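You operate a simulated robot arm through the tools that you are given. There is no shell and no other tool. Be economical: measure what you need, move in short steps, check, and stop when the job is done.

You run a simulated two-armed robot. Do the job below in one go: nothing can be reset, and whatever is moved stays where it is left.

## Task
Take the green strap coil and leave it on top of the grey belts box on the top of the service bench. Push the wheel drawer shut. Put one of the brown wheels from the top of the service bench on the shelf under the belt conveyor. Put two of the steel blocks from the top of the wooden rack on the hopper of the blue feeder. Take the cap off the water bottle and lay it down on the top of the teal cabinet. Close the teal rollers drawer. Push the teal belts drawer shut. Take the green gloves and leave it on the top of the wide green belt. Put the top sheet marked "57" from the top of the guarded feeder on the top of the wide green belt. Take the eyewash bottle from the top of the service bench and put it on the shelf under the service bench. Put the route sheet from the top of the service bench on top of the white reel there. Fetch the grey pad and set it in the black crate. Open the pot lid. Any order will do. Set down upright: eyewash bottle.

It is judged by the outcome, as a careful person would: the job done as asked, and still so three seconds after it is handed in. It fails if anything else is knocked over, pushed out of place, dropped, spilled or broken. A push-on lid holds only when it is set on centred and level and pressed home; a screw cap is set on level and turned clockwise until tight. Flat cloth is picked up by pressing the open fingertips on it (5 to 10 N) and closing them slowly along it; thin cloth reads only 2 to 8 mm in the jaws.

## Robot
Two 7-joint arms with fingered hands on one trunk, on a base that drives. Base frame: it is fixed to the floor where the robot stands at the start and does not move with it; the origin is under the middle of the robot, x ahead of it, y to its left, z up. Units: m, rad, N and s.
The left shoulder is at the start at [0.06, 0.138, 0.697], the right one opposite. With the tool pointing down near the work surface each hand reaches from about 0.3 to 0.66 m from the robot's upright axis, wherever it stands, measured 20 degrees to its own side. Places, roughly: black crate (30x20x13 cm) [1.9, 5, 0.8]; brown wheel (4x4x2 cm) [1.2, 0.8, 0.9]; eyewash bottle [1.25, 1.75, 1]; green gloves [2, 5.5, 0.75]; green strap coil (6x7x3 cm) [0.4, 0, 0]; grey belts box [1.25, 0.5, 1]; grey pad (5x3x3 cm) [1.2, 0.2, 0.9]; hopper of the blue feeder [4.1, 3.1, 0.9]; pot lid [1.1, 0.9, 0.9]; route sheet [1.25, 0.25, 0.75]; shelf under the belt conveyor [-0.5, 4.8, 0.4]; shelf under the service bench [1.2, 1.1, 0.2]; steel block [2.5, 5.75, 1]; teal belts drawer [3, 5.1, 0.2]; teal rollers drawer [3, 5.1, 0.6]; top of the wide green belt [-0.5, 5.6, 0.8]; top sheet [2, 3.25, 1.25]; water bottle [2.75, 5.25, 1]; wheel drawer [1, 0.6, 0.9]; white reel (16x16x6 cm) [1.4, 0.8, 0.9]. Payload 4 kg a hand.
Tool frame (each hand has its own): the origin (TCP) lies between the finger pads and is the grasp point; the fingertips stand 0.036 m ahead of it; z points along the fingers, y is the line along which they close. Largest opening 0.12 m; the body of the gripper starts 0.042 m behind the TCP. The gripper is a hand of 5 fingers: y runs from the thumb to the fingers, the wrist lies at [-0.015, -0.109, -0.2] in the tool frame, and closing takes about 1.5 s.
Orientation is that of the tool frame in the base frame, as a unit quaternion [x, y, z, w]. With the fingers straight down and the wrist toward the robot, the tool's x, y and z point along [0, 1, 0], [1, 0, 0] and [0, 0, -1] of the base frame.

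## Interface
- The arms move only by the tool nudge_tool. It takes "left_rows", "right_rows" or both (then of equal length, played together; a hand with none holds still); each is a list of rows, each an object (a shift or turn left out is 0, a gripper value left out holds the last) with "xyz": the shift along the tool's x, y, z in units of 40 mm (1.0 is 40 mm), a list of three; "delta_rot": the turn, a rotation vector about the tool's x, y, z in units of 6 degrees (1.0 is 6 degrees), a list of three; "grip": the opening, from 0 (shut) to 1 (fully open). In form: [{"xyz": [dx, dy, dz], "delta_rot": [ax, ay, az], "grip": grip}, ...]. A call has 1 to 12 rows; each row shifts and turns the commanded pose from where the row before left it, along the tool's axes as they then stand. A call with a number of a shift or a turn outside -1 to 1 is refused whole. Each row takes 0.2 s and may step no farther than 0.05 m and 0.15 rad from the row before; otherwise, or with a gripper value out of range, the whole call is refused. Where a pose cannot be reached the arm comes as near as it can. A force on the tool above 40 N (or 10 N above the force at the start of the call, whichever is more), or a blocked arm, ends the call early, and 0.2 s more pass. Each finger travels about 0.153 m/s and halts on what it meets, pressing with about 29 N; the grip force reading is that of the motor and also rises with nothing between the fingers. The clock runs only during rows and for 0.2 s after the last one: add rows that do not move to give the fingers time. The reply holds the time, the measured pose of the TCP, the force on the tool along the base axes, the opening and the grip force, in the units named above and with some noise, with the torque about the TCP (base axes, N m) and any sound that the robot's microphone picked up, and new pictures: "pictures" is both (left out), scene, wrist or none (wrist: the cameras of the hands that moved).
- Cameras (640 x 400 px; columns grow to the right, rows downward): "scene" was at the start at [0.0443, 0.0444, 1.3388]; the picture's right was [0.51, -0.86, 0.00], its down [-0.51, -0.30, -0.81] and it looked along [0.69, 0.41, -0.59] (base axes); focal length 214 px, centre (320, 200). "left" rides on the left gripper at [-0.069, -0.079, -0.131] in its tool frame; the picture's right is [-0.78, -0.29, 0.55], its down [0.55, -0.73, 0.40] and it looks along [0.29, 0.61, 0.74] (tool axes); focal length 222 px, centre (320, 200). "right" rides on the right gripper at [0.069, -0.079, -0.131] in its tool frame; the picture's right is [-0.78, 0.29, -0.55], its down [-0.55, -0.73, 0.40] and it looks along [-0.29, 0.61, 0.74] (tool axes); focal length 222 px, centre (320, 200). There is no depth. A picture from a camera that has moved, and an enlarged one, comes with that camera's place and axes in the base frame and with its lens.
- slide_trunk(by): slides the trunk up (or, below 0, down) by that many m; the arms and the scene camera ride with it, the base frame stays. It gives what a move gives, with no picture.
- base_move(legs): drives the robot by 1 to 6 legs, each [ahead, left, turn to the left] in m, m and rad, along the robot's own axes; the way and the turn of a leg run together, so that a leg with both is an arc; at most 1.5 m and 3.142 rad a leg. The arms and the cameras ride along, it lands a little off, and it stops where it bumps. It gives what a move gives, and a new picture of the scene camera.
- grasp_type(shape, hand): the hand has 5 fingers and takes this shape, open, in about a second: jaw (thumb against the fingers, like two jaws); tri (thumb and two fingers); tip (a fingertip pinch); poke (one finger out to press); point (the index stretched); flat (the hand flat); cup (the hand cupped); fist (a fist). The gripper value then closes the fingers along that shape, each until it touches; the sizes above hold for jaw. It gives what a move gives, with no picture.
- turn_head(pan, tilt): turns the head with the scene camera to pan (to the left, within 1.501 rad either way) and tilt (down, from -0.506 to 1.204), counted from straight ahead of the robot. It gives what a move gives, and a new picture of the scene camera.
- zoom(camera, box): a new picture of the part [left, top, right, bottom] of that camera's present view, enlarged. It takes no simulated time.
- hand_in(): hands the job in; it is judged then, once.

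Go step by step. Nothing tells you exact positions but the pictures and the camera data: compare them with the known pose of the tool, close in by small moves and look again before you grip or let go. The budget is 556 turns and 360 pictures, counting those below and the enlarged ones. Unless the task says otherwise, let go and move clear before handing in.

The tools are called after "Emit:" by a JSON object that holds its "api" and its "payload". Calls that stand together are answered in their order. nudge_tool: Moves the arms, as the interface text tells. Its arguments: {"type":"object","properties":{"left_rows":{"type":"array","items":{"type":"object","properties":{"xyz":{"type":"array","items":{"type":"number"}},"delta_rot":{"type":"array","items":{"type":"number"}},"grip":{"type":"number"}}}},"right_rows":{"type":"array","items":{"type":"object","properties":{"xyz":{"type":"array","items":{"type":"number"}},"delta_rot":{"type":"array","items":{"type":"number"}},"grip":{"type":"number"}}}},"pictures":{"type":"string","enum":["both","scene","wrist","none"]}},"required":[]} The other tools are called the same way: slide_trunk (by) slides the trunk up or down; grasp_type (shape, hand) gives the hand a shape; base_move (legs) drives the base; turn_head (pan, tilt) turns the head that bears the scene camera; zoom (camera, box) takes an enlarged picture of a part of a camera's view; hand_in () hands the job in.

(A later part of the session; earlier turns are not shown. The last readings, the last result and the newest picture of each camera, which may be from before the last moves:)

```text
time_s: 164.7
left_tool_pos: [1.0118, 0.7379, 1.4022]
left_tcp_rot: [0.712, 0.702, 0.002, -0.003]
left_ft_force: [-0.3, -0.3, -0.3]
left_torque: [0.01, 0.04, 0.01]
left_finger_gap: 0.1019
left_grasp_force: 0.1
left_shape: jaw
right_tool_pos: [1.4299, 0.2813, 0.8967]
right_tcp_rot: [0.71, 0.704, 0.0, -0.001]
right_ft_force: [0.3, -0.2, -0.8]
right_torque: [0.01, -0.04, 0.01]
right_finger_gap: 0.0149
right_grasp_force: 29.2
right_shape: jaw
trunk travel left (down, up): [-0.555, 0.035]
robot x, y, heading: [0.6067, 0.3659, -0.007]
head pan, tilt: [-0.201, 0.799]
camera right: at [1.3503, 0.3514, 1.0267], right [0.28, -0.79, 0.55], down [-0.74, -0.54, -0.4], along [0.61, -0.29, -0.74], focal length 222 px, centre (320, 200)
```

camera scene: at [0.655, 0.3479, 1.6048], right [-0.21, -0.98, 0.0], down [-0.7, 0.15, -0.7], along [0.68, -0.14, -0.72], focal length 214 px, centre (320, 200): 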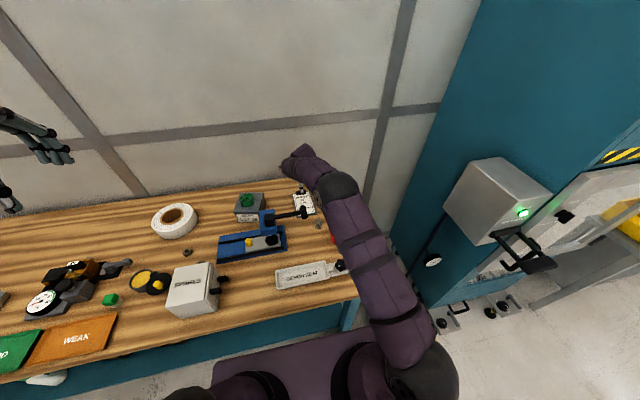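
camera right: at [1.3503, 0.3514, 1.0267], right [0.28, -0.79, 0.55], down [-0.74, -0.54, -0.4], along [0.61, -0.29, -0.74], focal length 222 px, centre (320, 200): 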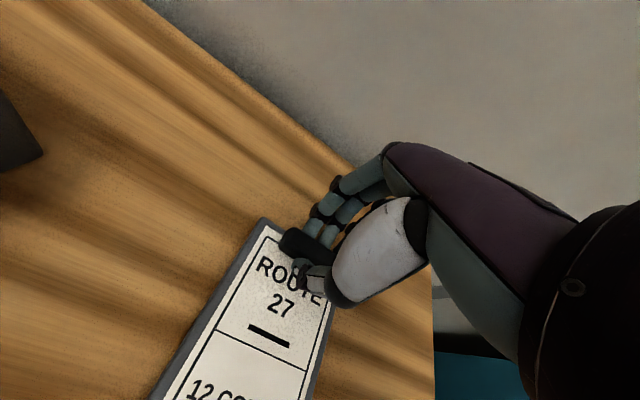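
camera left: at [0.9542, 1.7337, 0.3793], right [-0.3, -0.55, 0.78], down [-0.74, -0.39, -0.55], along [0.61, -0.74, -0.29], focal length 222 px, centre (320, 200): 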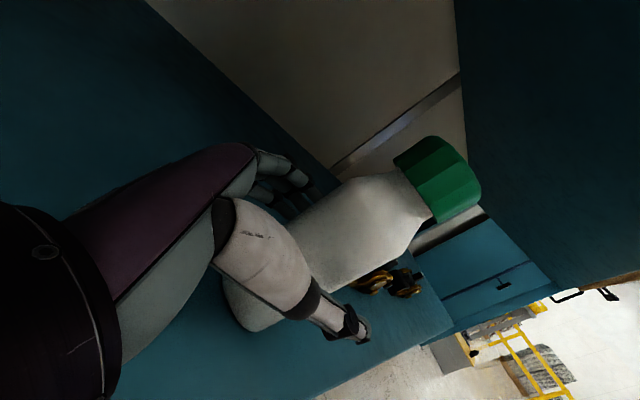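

Clip gripped (15 mm). Lift slowly and check droop.

Emit:
{"api": "nudge_tool", "payload": {"right_rows": [{"xyz": [0, 0, -0.3]}, {"xyz": [0, 0, -0.5]}, {"xyz": [0, 0, -0.6]}, {"xyz": [0, 0, -0.6]}, {"xyz": [0, 0, 0]}], "pictures": "wrist"}}

```text
time_s: 165.8
left_tool_pos: [1.013, 0.7386, 1.4041]
left_tcp_rot: [0.712, 0.702, 0.003, -0.002]
left_ft_force: [0.5, -0.7, -1.0]
left_torque: [0.01, -0.03, -0.03]
left_finger_gap: 0.1017
left_grasp_force: 0.0
left_shape: jaw
right_tool_pos: [1.4311, 0.2814, 0.9776]
right_tcp_rot: [0.711, 0.703, 0.0, 0.0]
right_ft_force: [0.2, 0.5, 0.0]
right_torque: [-0.06, -0.05, 0.03]
right_finger_gap: 0.0148
right_grasp_force: 29.0
right_shape: jaw
trunk travel left (down, up): [-0.555, 0.035]
robot x, y, heading: [0.6073, 0.3668, -0.001]
head pan, tilt: [-0.201, 0.799]
camera right: at [1.3511, 0.3516, 1.1076], right [0.29, -0.79, 0.55], down [-0.74, -0.54, -0.4], along [0.61, -0.29, -0.74], focal length 222 px, centre (320, 200)
```

right: 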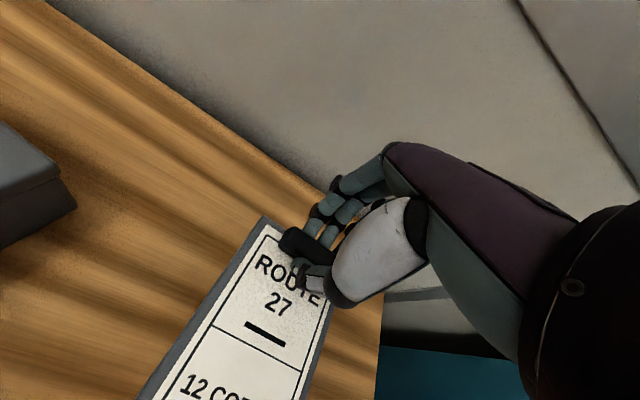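

It lifts flat. Raise higher and carry left to the reel by driving.

Emit:
{"api": "nudge_tool", "payload": {"right_rows": [{"xyz": [0, -0.2, -0.8]}, {"xyz": [0, -0.3, -0.8]}, {"xyz": [0, -0.4, -0.8]}, {"xyz": [0, -0.4, -0.8]}, {"xyz": [0, -0.4, -0.8]}, {"xyz": [0, 0, -0.4]}, {"xyz": [0, 0, 0]}], "pictures": "none"}}

Emit:
{"api": "base_move", "payload": {"legs": [[0, 0.54, 0]]}}

```text
time_s: 167.4
left_tool_pos: [1.0119, 0.7383, 1.4035]
left_tcp_rot: [0.712, 0.702, 0.001, -0.001]
left_ft_force: [0.2, 0.1, -0.4]
left_torque: [0.0, 0.02, -0.02]
left_finger_gap: 0.102
left_grasp_force: 0.0
left_shape: jaw
right_tool_pos: [1.363, 0.2818, 1.1543]
right_tcp_rot: [0.71, 0.704, 0.0, 0.0]
right_ft_force: [0.2, -0.4, -1.6]
right_torque: [-0.04, -0.07, -0.01]
right_finger_gap: 0.0148
right_grasp_force: 29.4
right_shape: jaw
trunk travel left (down, up): [-0.555, 0.035]
robot x, y, heading: [0.6109, 0.3631, -0.01]
head pan, tilt: [-0.201, 0.799]
```

```text
time_s: 170.5
left_tool_pos: [1.0245, 1.2632, 1.4037]
left_tcp_rot: [0.717, 0.697, 0.002, 0.0]
left_ft_force: [0.1, 0.0, -0.4]
left_torque: [-0.02, 0.06, 0.0]
left_finger_gap: 0.1021
left_grasp_force: 0.0
left_shape: jaw
right_tool_pos: [1.3699, 0.8023, 1.155]
right_tcp_rot: [0.715, 0.699, 0.001, 0.0]
right_ft_force: [-0.8, 0.3, -1.3]
right_torque: [-0.03, -0.03, -0.02]
right_finger_gap: 0.0149
right_grasp_force: 28.7
right_shape: jaw
trunk travel left (down, up): [-0.555, 0.035]
robot x, y, heading: [0.6153, 0.895, -0.019]
head pan, tilt: [-0.201, 0.799]
camera scene: at [0.6629, 0.8784, 1.6048], right [-0.22, -0.98, 0.0], down [-0.7, 0.16, -0.7], along [0.68, -0.15, -0.72], focal length 214 px, centre (320, 200)
```

scene: 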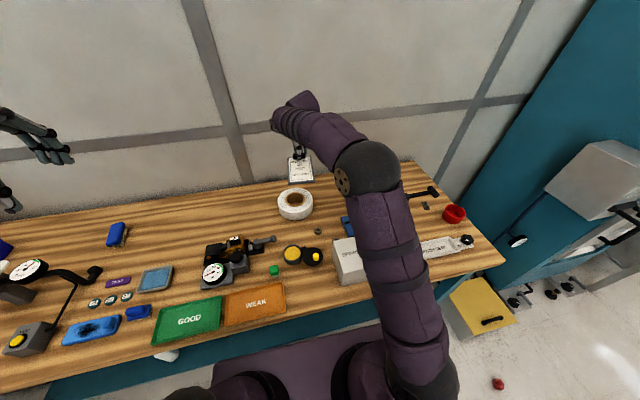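

Emit:
{"api": "zoom", "payload": {"camera": "right", "box": [0, 0, 640, 400]}}

Emit:
{"api": "zoom", "payload": {"camera": "scene", "box": [250, 130, 350, 230]}}

```text
1.00 times, centred on (320, 200) of right (not enlarged: the box is as wide or as high as the picture)
camera zoom: at [1.2913, 0.8733, 1.2848], right [0.27, -0.79, 0.55], down [-0.75, -0.53, -0.4], along [0.61, -0.3, -0.74], focal length 222 px, centre (320, 200)
```

zoom: 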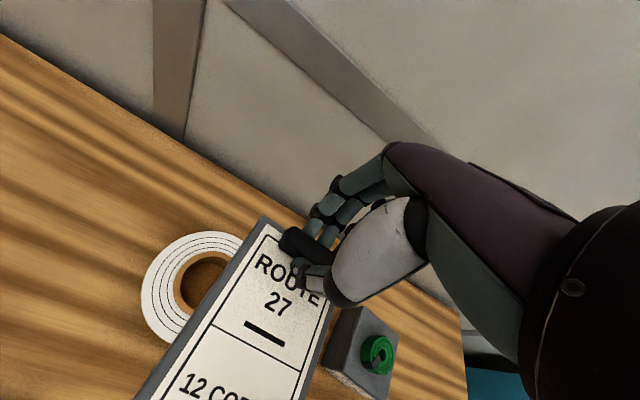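

```text
4.00 times, centred on (300, 180) of scene
camera zoom: at [0.6629, 0.8784, 1.6048], right [-0.22, -0.98, 0.0], down [-0.7, 0.16, -0.7], along [0.68, -0.15, -0.72], focal length 858 px, centre (400, 280)
```

zoom: 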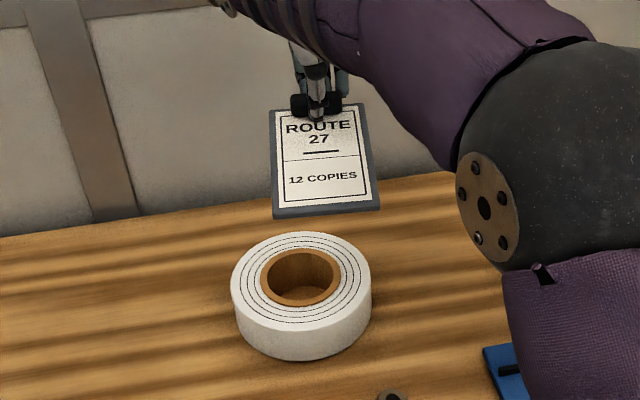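

Reel centre ≈ (1.35, 0.845), so TCP target ≈ (1.422, 0.843), final z≈0.956. Move and lower.

Emit:
{"api": "nudge_tool", "payload": {"right_rows": [{"xyz": [0.5, 0, 0.6]}, {"xyz": [0.5, 0, 0.7]}, {"xyz": [0, 0.5, 0.8]}, {"xyz": [0, 0.5, 0.8]}, {"xyz": [0, 0.35, 0.6]}, {"xyz": [0, 0, 0]}], "pictures": "both"}}

Emit:
{"api": "zoom", "payload": {"camera": "scene", "box": [250, 130, 350, 230]}}

```text
time_s: 171.9
left_tool_pos: [1.024, 1.2631, 1.4043]
left_tcp_rot: [0.716, 0.698, 0.001, -0.002]
left_ft_force: [0.2, 0.1, 0.2]
left_torque: [-0.01, 0.03, -0.02]
left_finger_gap: 0.102
left_grasp_force: 0.1
left_shape: jaw
right_tool_pos: [1.4264, 0.8395, 1.0133]
right_tcp_rot: [0.715, 0.7, 0.0, 0.0]
right_ft_force: [-0.1, -0.3, -1.7]
right_torque: [0.0, -0.05, 0.01]
right_finger_gap: 0.015
right_grasp_force: 29.2
right_shape: jaw
trunk travel left (down, up): [-0.555, 0.035]
robot x, y, heading: [0.617, 0.8956, -0.02]
head pan, tilt: [-0.201, 0.799]
camera scene: at [0.6624, 0.8777, 1.6048], right [-0.22, -0.98, 0.0], down [-0.7, 0.16, -0.7], along [0.68, -0.15, -0.72], focal length 214 px, centre (320, 200)
camera right: at [1.3469, 0.9108, 1.1437], right [0.27, -0.79, 0.55], down [-0.75, -0.53, -0.4], along [0.61, -0.3, -0.74], focal length 222 px, centre (320, 200)
```

scene: 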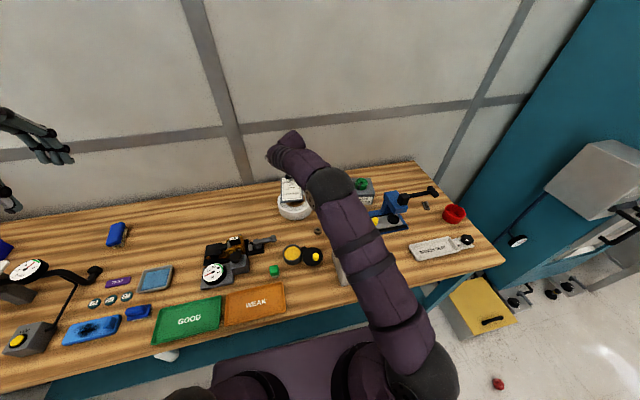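
right: 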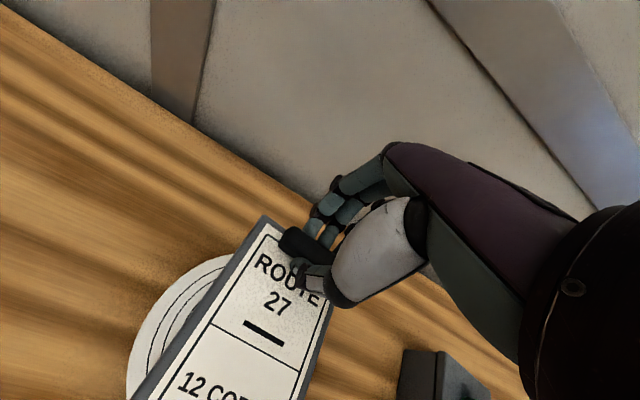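

```text
4.00 times, centred on (300, 180) of scene
camera zoom: at [0.6624, 0.8777, 1.6048], right [-0.22, -0.98, 0.0], down [-0.7, 0.16, -0.7], along [0.68, -0.15, -0.72], focal length 858 px, centre (400, 280)
```

zoom: 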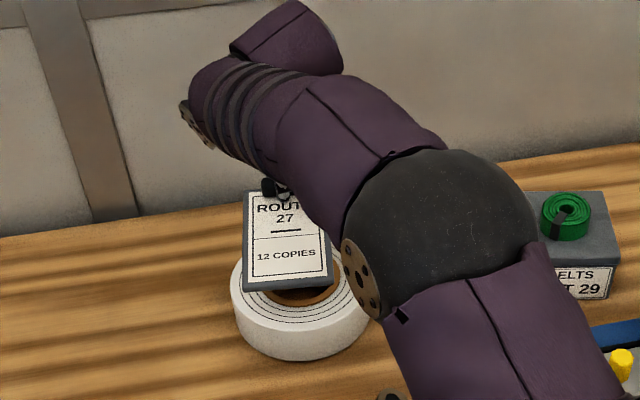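

Emit:
{"api": "nudge_tool", "payload": {"right_rows": [{"xyz": [-0.1, 0, 0.5]}, {"xyz": [0, 0, 0.5]}, {"xyz": [0, 0, 0.2]}, {"xyz": [0, 0, 0]}], "pictures": "none"}}

Emit:
{"api": "nudge_tool", "payload": {"right_rows": [{"xyz": [0, 0, 0.1]}, {"xyz": [0, 0, 0.1]}, {"xyz": [0, 0, 0]}], "pictures": "wrist"}}

```text
time_s: 172.9
left_tool_pos: [1.0246, 1.262, 1.4038]
left_tcp_rot: [0.716, 0.698, 0.003, -0.003]
left_ft_force: [0.9, 0.2, -0.8]
left_torque: [-0.01, -0.01, 0.01]
left_finger_gap: 0.1015
left_grasp_force: 0.0
left_shape: jaw
right_tool_pos: [1.4252, 0.8375, 0.9651]
right_tcp_rot: [0.714, 0.7, 0.0, 0.0]
right_ft_force: [0.3, 0.6, -1.1]
right_torque: [-0.02, -0.03, -0.01]
right_finger_gap: 0.0148
right_grasp_force: 28.8
right_shape: jaw
trunk travel left (down, up): [-0.555, 0.035]
robot x, y, heading: [0.6171, 0.8942, -0.021]
head pan, tilt: [-0.201, 0.799]
```

```text
time_s: 173.7
left_tool_pos: [1.0244, 1.262, 1.4034]
left_tcp_rot: [0.716, 0.698, 0.002, -0.001]
left_ft_force: [-1.0, 0.5, 0.6]
left_torque: [0.02, 0.01, 0.03]
left_finger_gap: 0.1017
left_grasp_force: 0.0
left_shape: jaw
right_tool_pos: [1.426, 0.8374, 0.9597]
right_tcp_rot: [0.715, 0.699, 0.0, 0.0]
right_ft_force: [-0.2, -0.6, -1.5]
right_torque: [-0.03, -0.04, 0.01]
right_finger_gap: 0.0146
right_grasp_force: 28.8
right_shape: jaw
trunk travel left (down, up): [-0.555, 0.035]
robot x, y, heading: [0.6135, 0.8936, -0.023]
head pan, tilt: [-0.201, 0.799]
camera right: at [1.3469, 0.9084, 1.0886], right [0.27, -0.79, 0.55], down [-0.75, -0.53, -0.4], along [0.61, -0.3, -0.74], focal length 222 px, centre (320, 200)
```

right: 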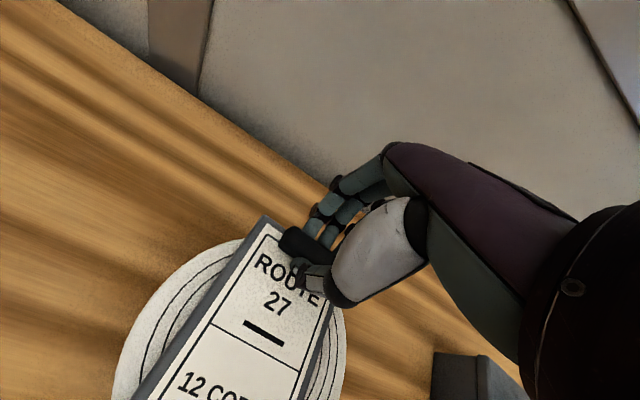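

Emit:
{"api": "nudge_tool", "payload": {"right_rows": [{"xyz": [0, 0, 0.1]}, {"xyz": [0, 0, 0.1]}, {"xyz": [0, 0, 0]}], "pictures": "none"}}

```text
time_s: 174.5
left_tool_pos: [1.0226, 1.2628, 1.4041]
left_tcp_rot: [0.717, 0.697, 0.002, -0.002]
left_ft_force: [-1.0, -0.1, 0.5]
left_torque: [0.0, 0.0, -0.01]
left_finger_gap: 0.1016
left_grasp_force: 0.1
left_shape: jaw
right_tool_pos: [1.4251, 0.8388, 0.9557]
right_tcp_rot: [0.715, 0.7, 0.004, 0.002]
right_ft_force: [-1.0, -0.4, 20.0]
right_torque: [0.11, 0.34, 0.1]
right_finger_gap: 0.0159
right_grasp_force: 29.1
right_shape: jaw
trunk travel left (down, up): [-0.555, 0.035]
robot x, y, heading: [0.6153, 0.8967, -0.021]
head pan, tilt: [-0.201, 0.799]
```

Contact. Ease up 2 mm, open and rise.

Emit:
{"api": "nudge_tool", "payload": {"right_rows": [{"xyz": [0, 0, -0.06]}, {"grip": 0.25}, {"grip": 0.45}, {"grip": 0.45}, {"xyz": [0, 0, -0.3]}, {"xyz": [0, 0, -0.6]}, {"xyz": [0, 0, -0.9]}, {"xyz": [0, 0, -0.9]}, {"xyz": [0, 0, -0.9]}, {"xyz": [0, -0.5, -0.5]}], "pictures": "both"}}

```text
time_s: 176.7
left_tool_pos: [1.0221, 1.2637, 1.4041]
left_tcp_rot: [0.716, 0.698, 0.003, -0.002]
left_ft_force: [-0.5, -0.1, 1.1]
left_torque: [-0.02, -0.02, -0.02]
left_finger_gap: 0.1019
left_grasp_force: 0.1
left_shape: jaw
right_tool_pos: [1.4015, 0.8377, 1.1163]
right_tcp_rot: [0.715, 0.699, 0.001, 0.001]
right_ft_force: [-0.3, -0.9, -0.3]
right_torque: [0.04, -0.02, 0.04]
right_finger_gap: 0.0539
right_grasp_force: 0.1
right_shape: jaw
trunk travel left (down, up): [-0.555, 0.035]
robot x, y, heading: [0.6199, 0.8982, -0.019]
head pan, tilt: [-0.201, 0.799]
camera scene: at [0.6611, 0.8778, 1.6048], right [-0.22, -0.98, 0.0], down [-0.7, 0.16, -0.7], along [0.68, -0.15, -0.72], focal length 214 px, centre (320, 200)
camera right: at [1.3225, 0.9077, 1.2483], right [0.28, -0.79, 0.55], down [-0.75, -0.53, -0.4], along [0.61, -0.3, -0.74], focal length 222 px, centre (320, 200)
```

scene: 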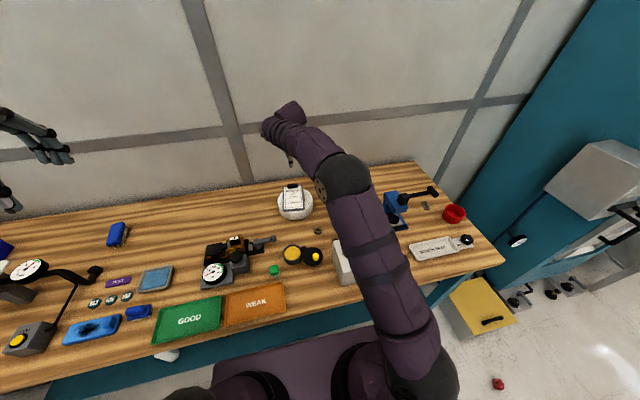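
right: 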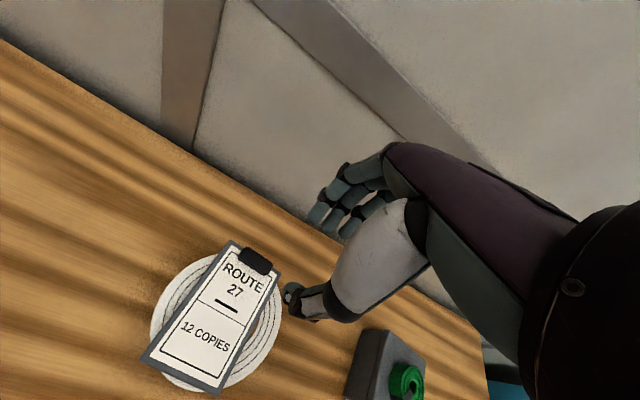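

The route sheet rests on the reel. Now go right to pick up the pad (right hand) and a wheel (left hand).

Emit:
{"api": "nudge_tool", "payload": {"right_rows": [{"xyz": [0, -0.8, -0.6], "grip": 1}, {"xyz": [0, -0.8, -0.6]}, {"xyz": [0, -0.8, -0.5]}, {"xyz": [0, -0.8, -0.5]}, {"xyz": [0, -0.8, 0]}], "pictures": "none"}}

Emit:
{"api": "base_move", "payload": {"legs": [[-0.02, -0.47, 0.02]]}}

```text
time_s: 177.9
left_tool_pos: [1.0215, 1.2637, 1.4042]
left_tcp_rot: [0.716, 0.698, 0.001, -0.002]
left_ft_force: [-0.6, -0.3, 0.2]
left_torque: [-0.02, 0.0, -0.02]
left_finger_gap: 0.1018
left_grasp_force: 0.1
left_shape: jaw
right_tool_pos: [1.2436, 0.8389, 1.2046]
right_tcp_rot: [0.715, 0.699, 0.0, 0.001]
right_ft_force: [-0.2, 0.0, 0.3]
right_torque: [0.01, -0.02, 0.0]
right_finger_gap: 0.1198
right_grasp_force: 0.0
right_shape: jaw
trunk travel left (down, up): [-0.555, 0.035]
robot x, y, heading: [0.6152, 0.8942, -0.019]
head pan, tilt: [-0.201, 0.799]
```

```text
time_s: 180.8
left_tool_pos: [0.9918, 0.7965, 1.4034]
left_tcp_rot: [0.709, 0.705, 0.001, -0.002]
left_ft_force: [0.0, 0.0, 0.9]
left_torque: [0.02, 0.0, -0.03]
left_finger_gap: 0.1016
left_grasp_force: 0.0
left_shape: jaw
right_tool_pos: [1.2189, 0.3779, 1.2028]
right_tcp_rot: [0.708, 0.706, -0.001, 0.0]
right_ft_force: [1.1, -0.4, -0.5]
right_torque: [0.01, 0.01, -0.01]
right_finger_gap: 0.1197
right_grasp_force: 0.0
right_shape: jaw
trunk travel left (down, up): [-0.555, 0.035]
robot x, y, heading: [0.5881, 0.4214, -0.004]
head pan, tilt: [-0.201, 0.799]
camera scene: at [0.6378, 0.4048, 1.6047], right [-0.2, -0.98, 0.0], down [-0.7, 0.14, -0.7], along [0.68, -0.14, -0.72], focal length 214 px, centre (320, 200)
```

scene: 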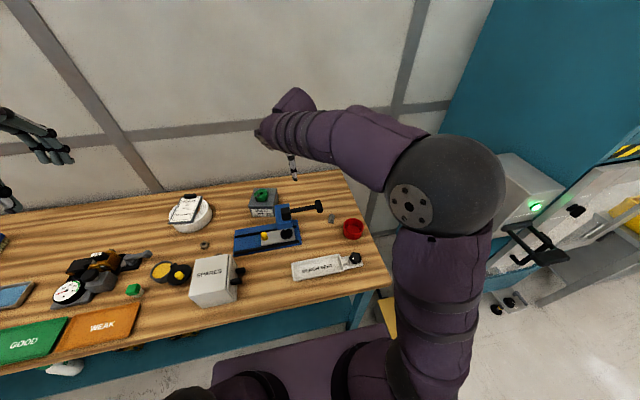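

Emit:
{"api": "nudge_tool", "payload": {"right_rows": [{"xyz": [-0.95, 0, 0]}, {"xyz": [-0.95, 0, 0]}, {"xyz": [-0.95, 0, 0]}, {"xyz": [-0.9, 0, 0]}, {"delta_rot": [0, 0, -1]}, {"delta_rot": [0, 0, -1]}, {"delta_rot": [0, 0, -1]}, {"delta_rot": [0, 0, -1]}, {"delta_rot": [0, 0, -1]}, {"delta_rot": [0, 0, -1]}, {"delta_rot": [0, 0, -1]}, {"delta_rot": [0, 0, -1]}], "pictures": "none"}}

Emit:
{"api": "nudge_tool", "payload": {"right_rows": [{"delta_rot": [0, 0, -1]}, {"delta_rot": [0, 0, -1]}, {"delta_rot": [0, 0, -1]}, {"delta_rot": [0, 0, -1]}, {"delta_rot": [0, 0, -1]}, {"delta_rot": [0, 0, -1]}, {"delta_rot": [0, 0, -1]}, {"xyz": [0, 0, 0.8]}, {"xyz": [0, 0, 0.8]}, {"xyz": [0, 0, 0.8]}, {"xyz": [0, 0, 0]}], "pictures": "both"}}

```text
time_s: 183.3
left_tool_pos: [0.9914, 0.7965, 1.4035]
left_tcp_rot: [0.71, 0.705, 0.002, -0.002]
left_ft_force: [0.0, 0.1, -0.6]
left_torque: [0.03, 0.0, -0.03]
left_finger_gap: 0.1017
left_grasp_force: 0.1
left_shape: jaw
right_tool_pos: [1.2197, 0.228, 1.2055]
right_tcp_rot: [0.358, 0.934, 0.001, 0.0]
right_ft_force: [-0.2, 0.2, 0.3]
right_torque: [0.04, 0.0, -0.02]
right_finger_gap: 0.1198
right_grasp_force: 0.0
right_shape: jaw
trunk travel left (down, up): [-0.555, 0.035]
robot x, y, heading: [0.5868, 0.4201, -0.001]
head pan, tilt: [-0.201, 0.799]
```

```text
time_s: 185.8
left_tool_pos: [0.9924, 0.7973, 1.4023]
left_tcp_rot: [0.71, 0.705, 0.002, -0.002]
left_ft_force: [-0.3, 0.1, -0.1]
left_torque: [-0.01, 0.0, -0.02]
left_finger_gap: 0.1017
left_grasp_force: 0.0
left_shape: jaw
right_tool_pos: [1.2177, 0.2282, 1.1082]
right_tcp_rot: [0.0, 1.0, 0.001, -0.001]
right_ft_force: [0.1, 0.0, 0.8]
right_torque: [-0.03, -0.01, -0.04]
right_finger_gap: 0.1198
right_grasp_force: 0.1
right_shape: jaw
trunk travel left (down, up): [-0.555, 0.035]
robot x, y, heading: [0.5914, 0.4246, -0.003]
head pan, tilt: [-0.201, 0.799]
camera scene: at [0.6375, 0.4059, 1.6048], right [-0.2, -0.98, 0.0], down [-0.7, 0.14, -0.7], along [0.68, -0.14, -0.72], focal length 214 px, centre (320, 200)
camera right: at [1.1471, 0.1488, 1.2381], right [0.79, 0.29, 0.55], down [0.55, -0.74, -0.4], along [0.29, 0.61, -0.74], focal length 222 px, centre (320, 200)
```

scene: 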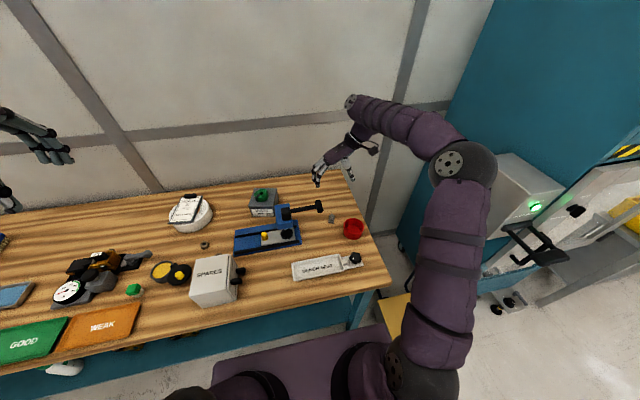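
right: 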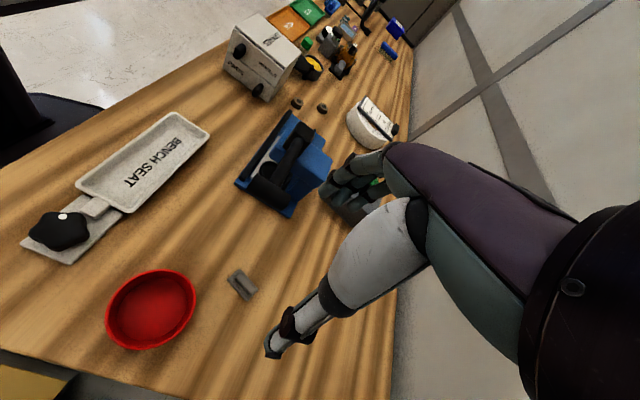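

Emit:
{"api": "zoom", "payload": {"camera": "right", "box": [200, 250, 290, 320]}}

```text
5.71 times, centred on (245, 285) of right
camera zoom: at [1.1471, 0.1488, 1.2381], right [0.79, 0.29, 0.55], down [0.55, -0.74, -0.4], along [0.29, 0.61, -0.74], focal length 1269 px, centre (749, -286)
```

zoom: 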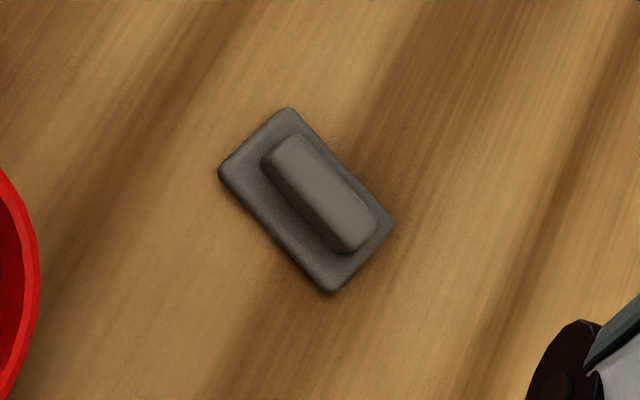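

The pad's ridge runs about −25° from x. Align the hand (yaw 65°), narrow the jaw and descend.

Emit:
{"api": "nudge_tool", "payload": {"right_rows": [{"delta_rot": [0, 0, 1], "grip": 0.4}, {"delta_rot": [0, 0, 1]}, {"delta_rot": [0, 0, 1]}, {"delta_rot": [0, 0, 1]}, {"xyz": [-0.19, 0.115, 0], "delta_rot": [0, 0, 0.2]}, {"xyz": [0, 0, 0.8]}, {"xyz": [0, 0, 0.9]}, {"xyz": [0, 0, 0.9]}, {"xyz": [0, 0, 0.9]}, {"xyz": [0, 0, 0]}], "pictures": "both"}}

```text
time_s: 187.9
left_tool_pos: [0.9921, 0.798, 1.4035]
left_tcp_rot: [0.71, 0.704, 0.002, -0.001]
left_ft_force: [-0.3, 0.2, 0.9]
left_torque: [-0.01, -0.04, 0.01]
left_finger_gap: 0.1018
left_grasp_force: 0.0
left_shape: jaw
right_tool_pos: [1.2295, 0.2293, 0.9688]
right_tcp_rot: [0.22, 0.976, 0.0, 0.0]
right_ft_force: [0.2, 0.1, 0.5]
right_torque: [-0.02, 0.02, 0.03]
right_finger_gap: 0.0482
right_grasp_force: 0.0
right_shape: jaw
trunk travel left (down, up): [-0.555, 0.035]
robot x, y, heading: [0.5875, 0.4234, -0.005]
head pan, tilt: [-0.201, 0.799]
camera scene: at [0.6374, 0.4058, 1.6048], right [-0.2, -0.98, 0.0], down [-0.7, 0.14, -0.7], along [0.68, -0.14, -0.72], focal length 214 px, centre (320, 200)
camera right: at [1.1323, 0.1867, 1.099], right [0.83, -0.07, 0.55], down [0.18, -0.9, -0.4], along [0.52, 0.43, -0.74], focal length 222 px, centre (320, 200)
```

scene: 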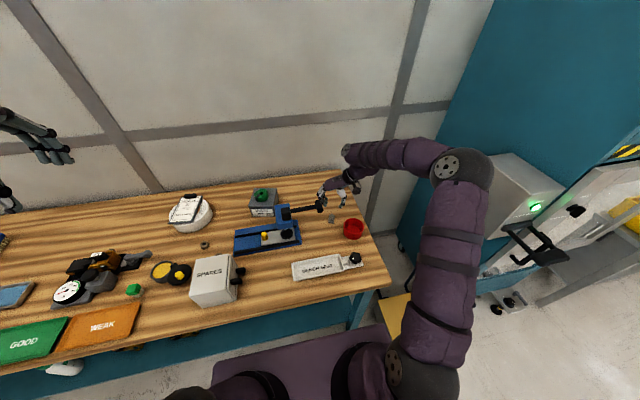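
right: 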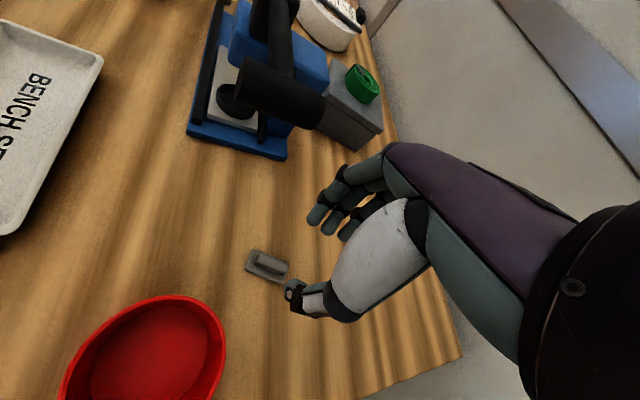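

Emit:
{"api": "nudge_tool", "payload": {"right_rows": [{"xyz": [0.2, -0.1, 0.5]}, {"xyz": [0, 0, 0.6]}, {"xyz": [0, 0, 0.5]}, {"xyz": [0, 0, 0]}], "pictures": "wrist"}}

```text
time_s: 188.9
left_tool_pos: [0.9927, 0.7974, 1.4029]
left_tcp_rot: [0.709, 0.705, 0.002, -0.002]
left_ft_force: [0.1, 0.7, 1.0]
left_torque: [0.02, -0.02, 0.01]
left_finger_gap: 0.1019
left_grasp_force: 0.1
left_shape: jaw
right_tool_pos: [1.2197, 0.2278, 0.9036]
right_tcp_rot: [0.22, 0.976, 0.0, 0.0]
right_ft_force: [0.0, -0.1, 0.5]
right_torque: [0.03, 0.0, 0.01]
right_finger_gap: 0.0481
right_grasp_force: 0.1
right_shape: jaw
trunk travel left (down, up): [-0.555, 0.035]
robot x, y, heading: [0.5917, 0.4206, -0.001]
head pan, tilt: [-0.201, 0.799]
camera right: at [1.122, 0.1853, 1.034], right [0.83, -0.07, 0.55], down [0.18, -0.9, -0.4], along [0.52, 0.43, -0.74], focal length 222 px, centre (320, 200)
```

right: 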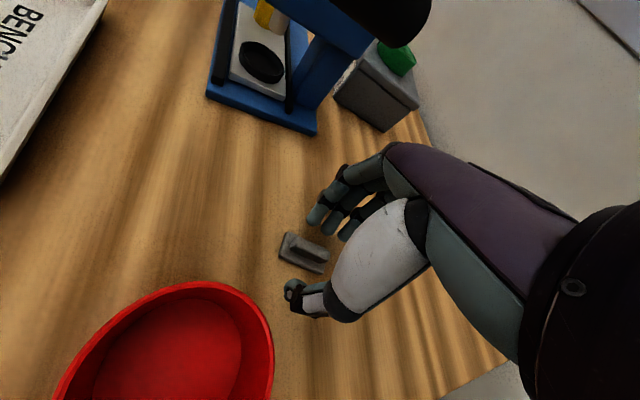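

Emit:
{"api": "nudge_tool", "payload": {"right_rows": [{"xyz": [0, 0, 0.15]}, {"grip": 0.1}, {"grip": 0}, {"grip": 0}, {"grip": 0}, {"xyz": [0, 0, -0.4]}, {"xyz": [0, 0, -0.8]}, {"xyz": [0, 0, -0.9]}, {"xyz": [0, 0, -0.9]}], "pictures": "wrist"}}

```text
time_s: 190.9
left_tool_pos: [0.9907, 0.7976, 1.4044]
left_tcp_rot: [0.71, 0.704, 0.002, -0.002]
left_ft_force: [0.1, -0.2, -0.1]
left_torque: [0.02, 0.0, -0.03]
left_finger_gap: 0.1018
left_grasp_force: 0.0
left_shape: jaw
right_tool_pos: [1.2202, 0.2259, 1.0168]
right_tcp_rot: [0.219, 0.976, -0.001, 0.0]
right_ft_force: [-0.6, 0.2, 0.3]
right_torque: [-0.01, -0.03, -0.02]
right_finger_gap: 0.006
right_grasp_force: 29.2
right_shape: jaw
trunk travel left (down, up): [-0.555, 0.035]
robot x, y, heading: [0.589, 0.4223, -0.004]
head pan, tilt: [-0.201, 0.799]
camera right: at [1.1227, 0.1847, 1.1468], right [0.83, -0.07, 0.55], down [0.18, -0.9, -0.4], along [0.52, 0.43, -0.74], focal length 222 px, centre (320, 200)
```

right: 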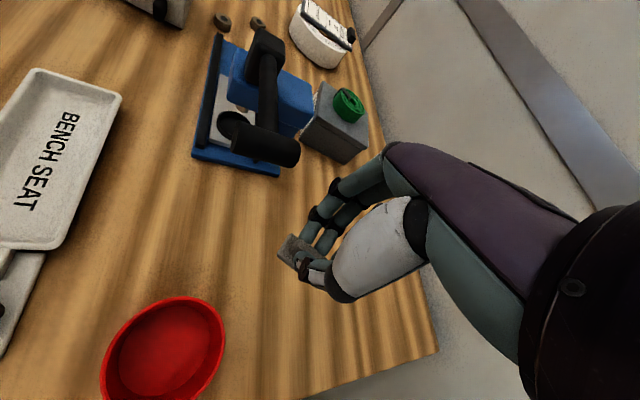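

Pad held. Raise it, and bring the left hand over the wheel near (1.2, 0.77).

Emit:
{"api": "nudge_tool", "payload": {"right_rows": [{"xyz": [0, 0, -0.8]}, {"xyz": [0, 0, -0.8]}, {"xyz": [0, 0, -0.8]}, {"xyz": [0, 0, -0.8]}, {"xyz": [0, 0, -0.8]}, {"xyz": [0, 0, 0]}, {"xyz": [0, 0, 0]}, {"xyz": [0, 0, 0]}, {"xyz": [0, 0, 0]}, {"xyz": [0, 0, 0]}, {"xyz": [0, 0, 0]}, {"xyz": [0, 0, 0]}], "left_rows": [{"xyz": [-0.1, 0.5, 0.8], "grip": 0.6}, {"xyz": [-0.1, 0.5, 0.8]}, {"xyz": [-0.1, 0.5, 0.8]}, {"xyz": [-0.1, 0.5, 0.8]}, {"xyz": [-0.1, 0.5, 0.8]}, {"xyz": [-0.1, 0.5, 0.8]}, {"xyz": [-0.1, 0.5, 0.8]}, {"xyz": [0, 0.5, 0.8]}, {"xyz": [0, 0.5, 0.8]}, {"xyz": [0, 0.5, 0.8]}, {"xyz": [0, 0.2, 0.8]}, {"xyz": [0, 0, 0.8]}], "pictures": "both"}}

```text
time_s: 193.6
left_tool_pos: [1.2026, 0.7689, 1.02]
left_tcp_rot: [0.71, 0.705, 0.002, -0.002]
left_ft_force: [-0.6, 0.1, -0.2]
left_torque: [0.02, 0.01, -0.01]
left_finger_gap: 0.0721
left_grasp_force: 0.0
left_shape: jaw
right_tool_pos: [1.2209, 0.2283, 1.1762]
right_tcp_rot: [0.219, 0.976, 0.001, -0.001]
right_ft_force: [0.8, 0.8, 0.2]
right_torque: [-0.01, -0.01, -0.01]
right_finger_gap: 0.0055
right_grasp_force: 28.7
right_shape: jaw
trunk travel left (down, up): [-0.555, 0.035]
robot x, y, heading: [0.5922, 0.4242, 0.001]
head pan, tilt: [-0.201, 0.799]
camera scene: at [0.6386, 0.4056, 1.6047], right [-0.2, -0.98, 0.0], down [-0.7, 0.14, -0.7], along [0.68, -0.14, -0.72], focal length 214 px, centre (320, 200)
camera right: at [1.1237, 0.1873, 1.3067], right [0.83, -0.07, 0.55], down [0.18, -0.9, -0.4], along [0.52, 0.43, -0.74], focal length 222 px, centre (320, 200)
camera left: at [1.1216, 0.6986, 1.1501], right [-0.3, -0.78, -0.55], down [-0.73, 0.56, -0.39], along [0.61, 0.29, -0.74], focal length 222 px, centre (320, 200)
```

scene: 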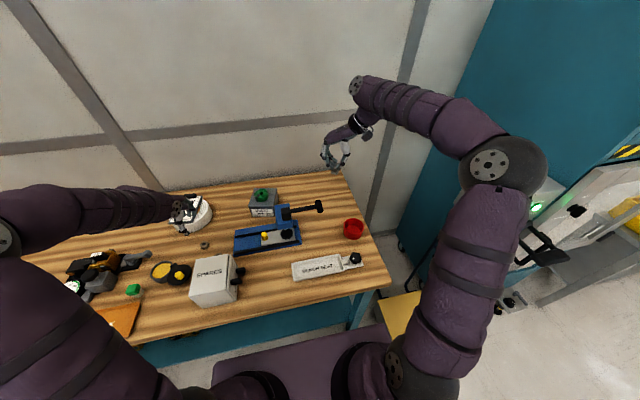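
right: 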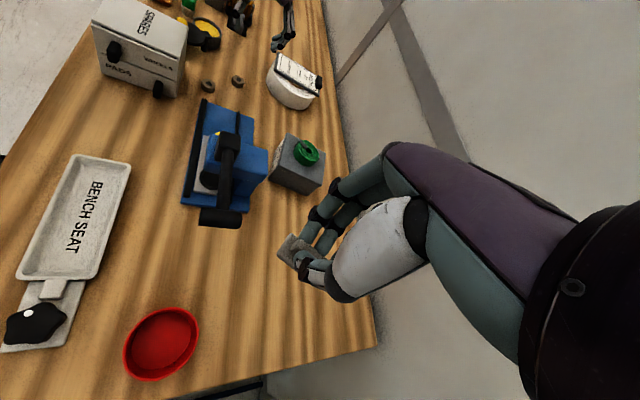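
left: 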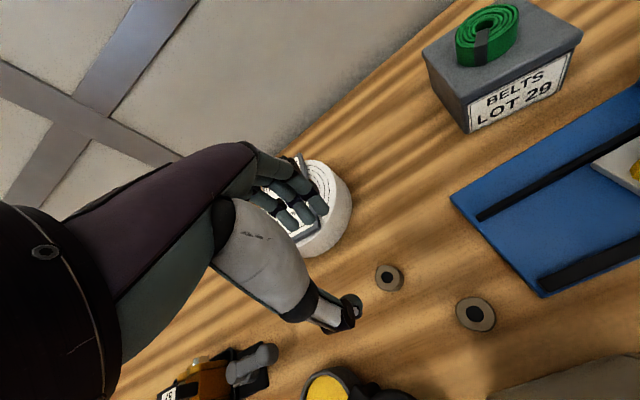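

Wheel A is at (1.194, 0.767). Descend and grip it.

Emit:
{"api": "nudge_tool", "payload": {"left_rows": [{"xyz": [-0.05, -0.21, 0.8]}, {"xyz": [0, 0, 0.9]}, {"xyz": [0, 0, 0.9]}, {"xyz": [0, 0, 0.5]}, {"xyz": [0, 0, 0]}], "pictures": "wrist"}}

```text
time_s: 194.8
left_tool_pos: [1.1913, 0.7676, 0.8963]
left_tcp_rot: [0.71, 0.705, 0.003, -0.002]
left_ft_force: [-0.1, -0.6, 0.1]
left_torque: [0.03, -0.02, -0.02]
left_finger_gap: 0.0722
left_grasp_force: 0.1
left_shape: jaw
right_tool_pos: [1.2205, 0.2302, 1.1775]
right_tcp_rot: [0.22, 0.976, 0.0, 0.0]
right_ft_force: [-0.9, -0.8, 0.0]
right_torque: [0.0, 0.01, 0.02]
right_finger_gap: 0.0057
right_grasp_force: 29.2
right_shape: jaw
trunk travel left (down, up): [-0.555, 0.035]
robot x, y, heading: [0.585, 0.4217, 0.001]
head pan, tilt: [-0.201, 0.799]
camera left: at [1.1117, 0.6975, 1.0264], right [-0.3, -0.78, -0.55], down [-0.73, 0.56, -0.39], along [0.61, 0.29, -0.74], focal length 222 px, centre (320, 200)
```

left: 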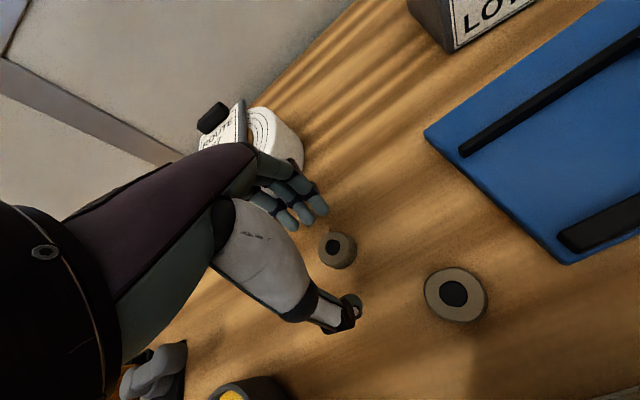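

Emit:
{"api": "nudge_tool", "payload": {"left_rows": [{"xyz": [0, 0, 0.2]}, {"xyz": [0, 0, 0.05], "grip": 0.2}, {"grip": 0.1}, {"grip": 0.1}, {"grip": 0.1}, {"grip": 0.1}], "pictures": "wrist"}}

```text
time_s: 196.2
left_tool_pos: [1.1914, 0.7682, 0.8864]
left_tcp_rot: [0.71, 0.705, 0.002, -0.001]
left_ft_force: [-0.6, 1.8, 7.4]
left_torque: [-0.03, 0.0, 0.04]
left_finger_gap: 0.0263
left_grasp_force: 29.5
left_shape: jaw
right_tool_pos: [1.2201, 0.2295, 1.1773]
right_tcp_rot: [0.219, 0.976, 0.0, 0.001]
right_ft_force: [-0.1, 0.4, -0.3]
right_torque: [-0.02, -0.02, -0.01]
right_finger_gap: 0.006
right_grasp_force: 28.9
right_shape: jaw
trunk travel left (down, up): [-0.555, 0.035]
robot x, y, heading: [0.5864, 0.4263, -0.004]
head pan, tilt: [-0.201, 0.799]
camera left: at [1.1117, 0.6971, 1.0164], right [-0.3, -0.78, -0.55], down [-0.73, 0.56, -0.4], along [0.62, 0.29, -0.73], focal length 222 px, centre (320, 200)
```

left: 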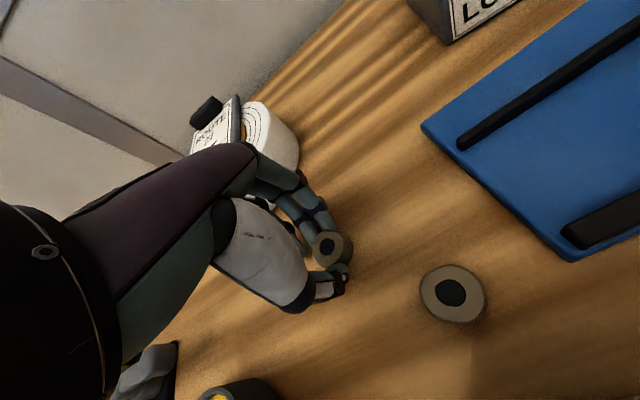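

Emit:
{"api": "nudge_tool", "payload": {"left_rows": [{"xyz": [0, 0, -0.3]}, {"xyz": [0, 0, -0.6]}, {"xyz": [0, 0, -0.8]}, {"xyz": [0, 0, -0.8]}, {"xyz": [0, 0, -0.8]}, {"xyz": [0, 0, 0]}], "pictures": "wrist"}}

Emit:
{"api": "zoom", "payload": {"camera": "left", "box": [260, 190, 400, 320]}}

```text
time_s: 197.6
left_tool_pos: [1.1908, 0.7698, 1.0156]
left_tcp_rot: [0.71, 0.704, 0.001, -0.003]
left_ft_force: [-0.4, -0.3, -0.4]
left_torque: [0.02, 0.02, -0.03]
left_finger_gap: 0.0256
left_grasp_force: 29.1
left_shape: jaw
right_tool_pos: [1.2211, 0.23, 1.1763]
right_tcp_rot: [0.219, 0.976, 0.0, 0.0]
right_ft_force: [-0.7, 0.6, -0.5]
right_torque: [-0.01, 0.01, 0.05]
right_finger_gap: 0.0058
right_grasp_force: 28.8
right_shape: jaw
trunk travel left (down, up): [-0.555, 0.035]
robot x, y, heading: [0.5872, 0.4245, -0.005]
head pan, tilt: [-0.201, 0.799]
camera left: at [1.1116, 0.6987, 1.1457], right [-0.3, -0.78, -0.55], down [-0.73, 0.56, -0.39], along [0.61, 0.29, -0.74], focal length 222 px, centre (320, 200)
```

left: 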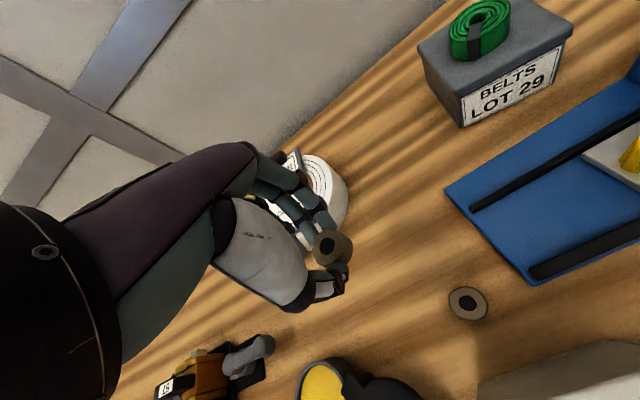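

```text
3.08 times, centred on (330, 255) of left
camera zoom: at [1.1116, 0.6987, 1.1457], right [-0.3, -0.78, -0.55], down [-0.73, 0.56, -0.39], along [0.61, 0.29, -0.74], focal length 684 px, centre (289, 31)
```

zoom: 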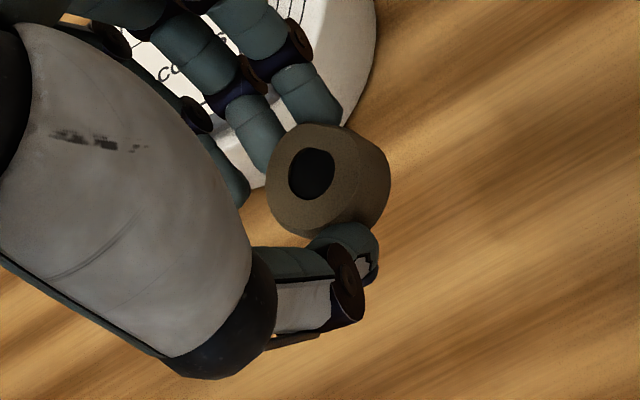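

Both held. Retract the hands to a travel pose and back away from the bench.

Emit:
{"api": "nudge_tool", "payload": {"left_rows": [{"xyz": [0, -0.2, -0.9]}, {"xyz": [0, -0.4, -0.9]}, {"xyz": [0, -0.8, -0.5]}, {"xyz": [0, -0.9, -0.2]}, {"xyz": [0, -0.9, 0]}, {"xyz": [0, -0.9, 0]}, {"xyz": [0, -0.9, 0]}, {"xyz": [0, -0.5, 0]}, {"xyz": [0, 0, 0]}, {"xyz": [0, 0, 0]}, {"xyz": [0, 0, 0]}], "right_rows": [{"xyz": [0, 0, -0.5], "delta_rot": [0, 0, 1]}, {"xyz": [0, 0, 0], "delta_rot": [0, 0, 1]}, {"xyz": [0, 0, 0], "delta_rot": [0, 0, 1]}, {"xyz": [0, 0, 0], "delta_rot": [0, 0, 1]}, {"xyz": [0, 0, 0], "delta_rot": [0, 0, 1]}, {"xyz": [0, 0, 0], "delta_rot": [0, 0, 1]}, {"xyz": [0, 0, 0], "delta_rot": [0, 0, 1]}, {"xyz": [0, 0, 0], "delta_rot": [0, 0, 1]}, {"xyz": [0, 0, 0], "delta_rot": [0, 0, 1]}, {"xyz": [0, 0, 0], "delta_rot": [0, 0, 1]}, {"xyz": [0, 0, 0], "delta_rot": [0, 0, 0.8]}], "pictures": "none"}}

Emit:
{"api": "nudge_tool", "payload": {"right_rows": [{"xyz": [0, -0.9, 0]}, {"xyz": [0, -0.9, 0]}, {"xyz": [0, -0.9, 0]}, {"xyz": [0, -0.9, 0]}, {"xyz": [0, -0.9, 0]}, {"xyz": [0, -0.9, 0]}, {"xyz": [0, -0.5, 0]}], "pictures": "none"}}

Emit:
{"api": "base_move", "payload": {"legs": [[-0.7, 0, 0], [0, 0, 1.57]]}}

Emit:
{"api": "turn_head", "payload": {"pan": 0, "tilt": 0.3}}

```text
time_s: 199.9
left_tool_pos: [0.9704, 0.7687, 1.1167]
left_tcp_rot: [0.71, 0.705, 0.002, -0.001]
left_ft_force: [0.3, -0.6, -0.5]
left_torque: [0.0, -0.04, 0.03]
left_finger_gap: 0.0253
left_grasp_force: 29.4
left_shape: jaw
right_tool_pos: [1.2198, 0.2293, 1.1961]
right_tcp_rot: [0.708, 0.706, 0.001, 0.0]
right_ft_force: [0.3, -0.4, 0.3]
right_torque: [0.01, 0.01, -0.01]
right_finger_gap: 0.0056
right_grasp_force: 29.4
right_shape: jaw
trunk travel left (down, up): [-0.555, 0.035]
robot x, y, heading: [0.5912, 0.4225, -0.004]
head pan, tilt: [-0.201, 0.799]
```

```text
time_s: 201.6
left_tool_pos: [0.9708, 0.7678, 1.1154]
left_tcp_rot: [0.71, 0.704, 0.002, -0.003]
left_ft_force: [-0.2, -0.3, -0.5]
left_torque: [0.0, -0.01, 0.0]
left_finger_gap: 0.0254
left_grasp_force: 29.0
left_shape: jaw
right_tool_pos: [0.9805, 0.2313, 1.1959]
right_tcp_rot: [0.708, 0.706, 0.0, -0.001]
right_ft_force: [-0.9, -0.2, -0.2]
right_torque: [0.03, -0.05, -0.01]
right_finger_gap: 0.0059
right_grasp_force: 28.8
right_shape: jaw
trunk travel left (down, up): [-0.555, 0.035]
robot x, y, heading: [0.5898, 0.4235, 0.002]
head pan, tilt: [-0.201, 0.799]
```

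```text
time_s: 209.2
left_tool_pos: [-0.4539, 0.8037, 1.1159]
left_tcp_rot: [0.003, 1.0, 0.0, -0.003]
left_ft_force: [0.4, -0.1, -0.8]
left_torque: [0.0, -0.02, -0.01]
left_finger_gap: 0.025
left_grasp_force: 29.1
left_shape: jaw
right_tool_pos: [0.083, 0.8141, 1.1961]
right_tcp_rot: [0.001, 1.0, 0.001, 0.0]
right_ft_force: [0.6, -0.1, -0.1]
right_torque: [-0.03, 0.03, 0.02]
right_finger_gap: 0.0057
right_grasp_force: 28.7
right_shape: jaw
trunk travel left (down, up): [-0.555, 0.035]
robot x, y, heading: [-0.1078, 0.4202, 1.57]
head pan, tilt: [-0.201, 0.799]
camera scene: at [-0.0929, 0.4704, 1.6048], right [0.98, -0.2, 0.0], down [-0.14, -0.7, -0.7], along [0.14, 0.68, -0.72], focal length 214 px, centre (320, 200)
```

scene: 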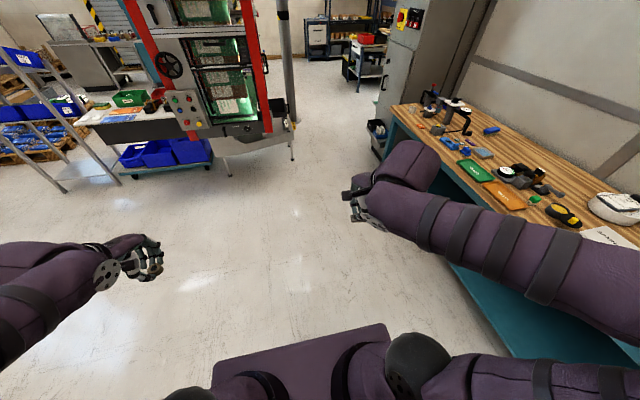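

```text
time_s: 210.1
left_tool_pos: [-0.4551, 0.8033, 1.1163]
left_tcp_rot: [0.003, 1.0, 0.0, -0.003]
left_ft_force: [-0.5, -0.9, -0.8]
left_torque: [0.01, -0.04, 0.03]
left_finger_gap: 0.0251
left_grasp_force: 28.8
left_shape: jaw
right_tool_pos: [0.084, 0.8131, 1.1965]
right_tcp_rot: [0.001, 1.0, 0.0, 0.0]
right_ft_force: [0.3, 0.0, 0.3]
right_torque: [-0.05, -0.04, 0.0]
right_finger_gap: 0.0055
right_grasp_force: 29.0
right_shape: jaw
trunk travel left (down, up): [-0.555, 0.035]
robot x, y, heading: [-0.1083, 0.4217, 1.562]
head pan, tilt: [0.0, 0.3]
camera scene: at [-0.1089, 0.4848, 1.649], right [1.0, 0.0, 0.0], down [0.0, -0.3, -0.95], along [0.0, 0.95, -0.3], focal length 214 px, centre (320, 200)
```

scene: 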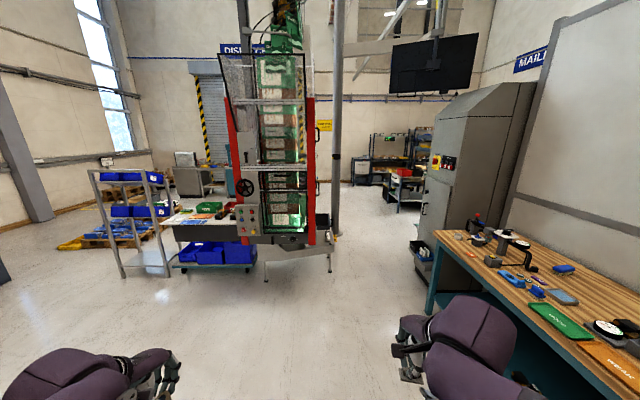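

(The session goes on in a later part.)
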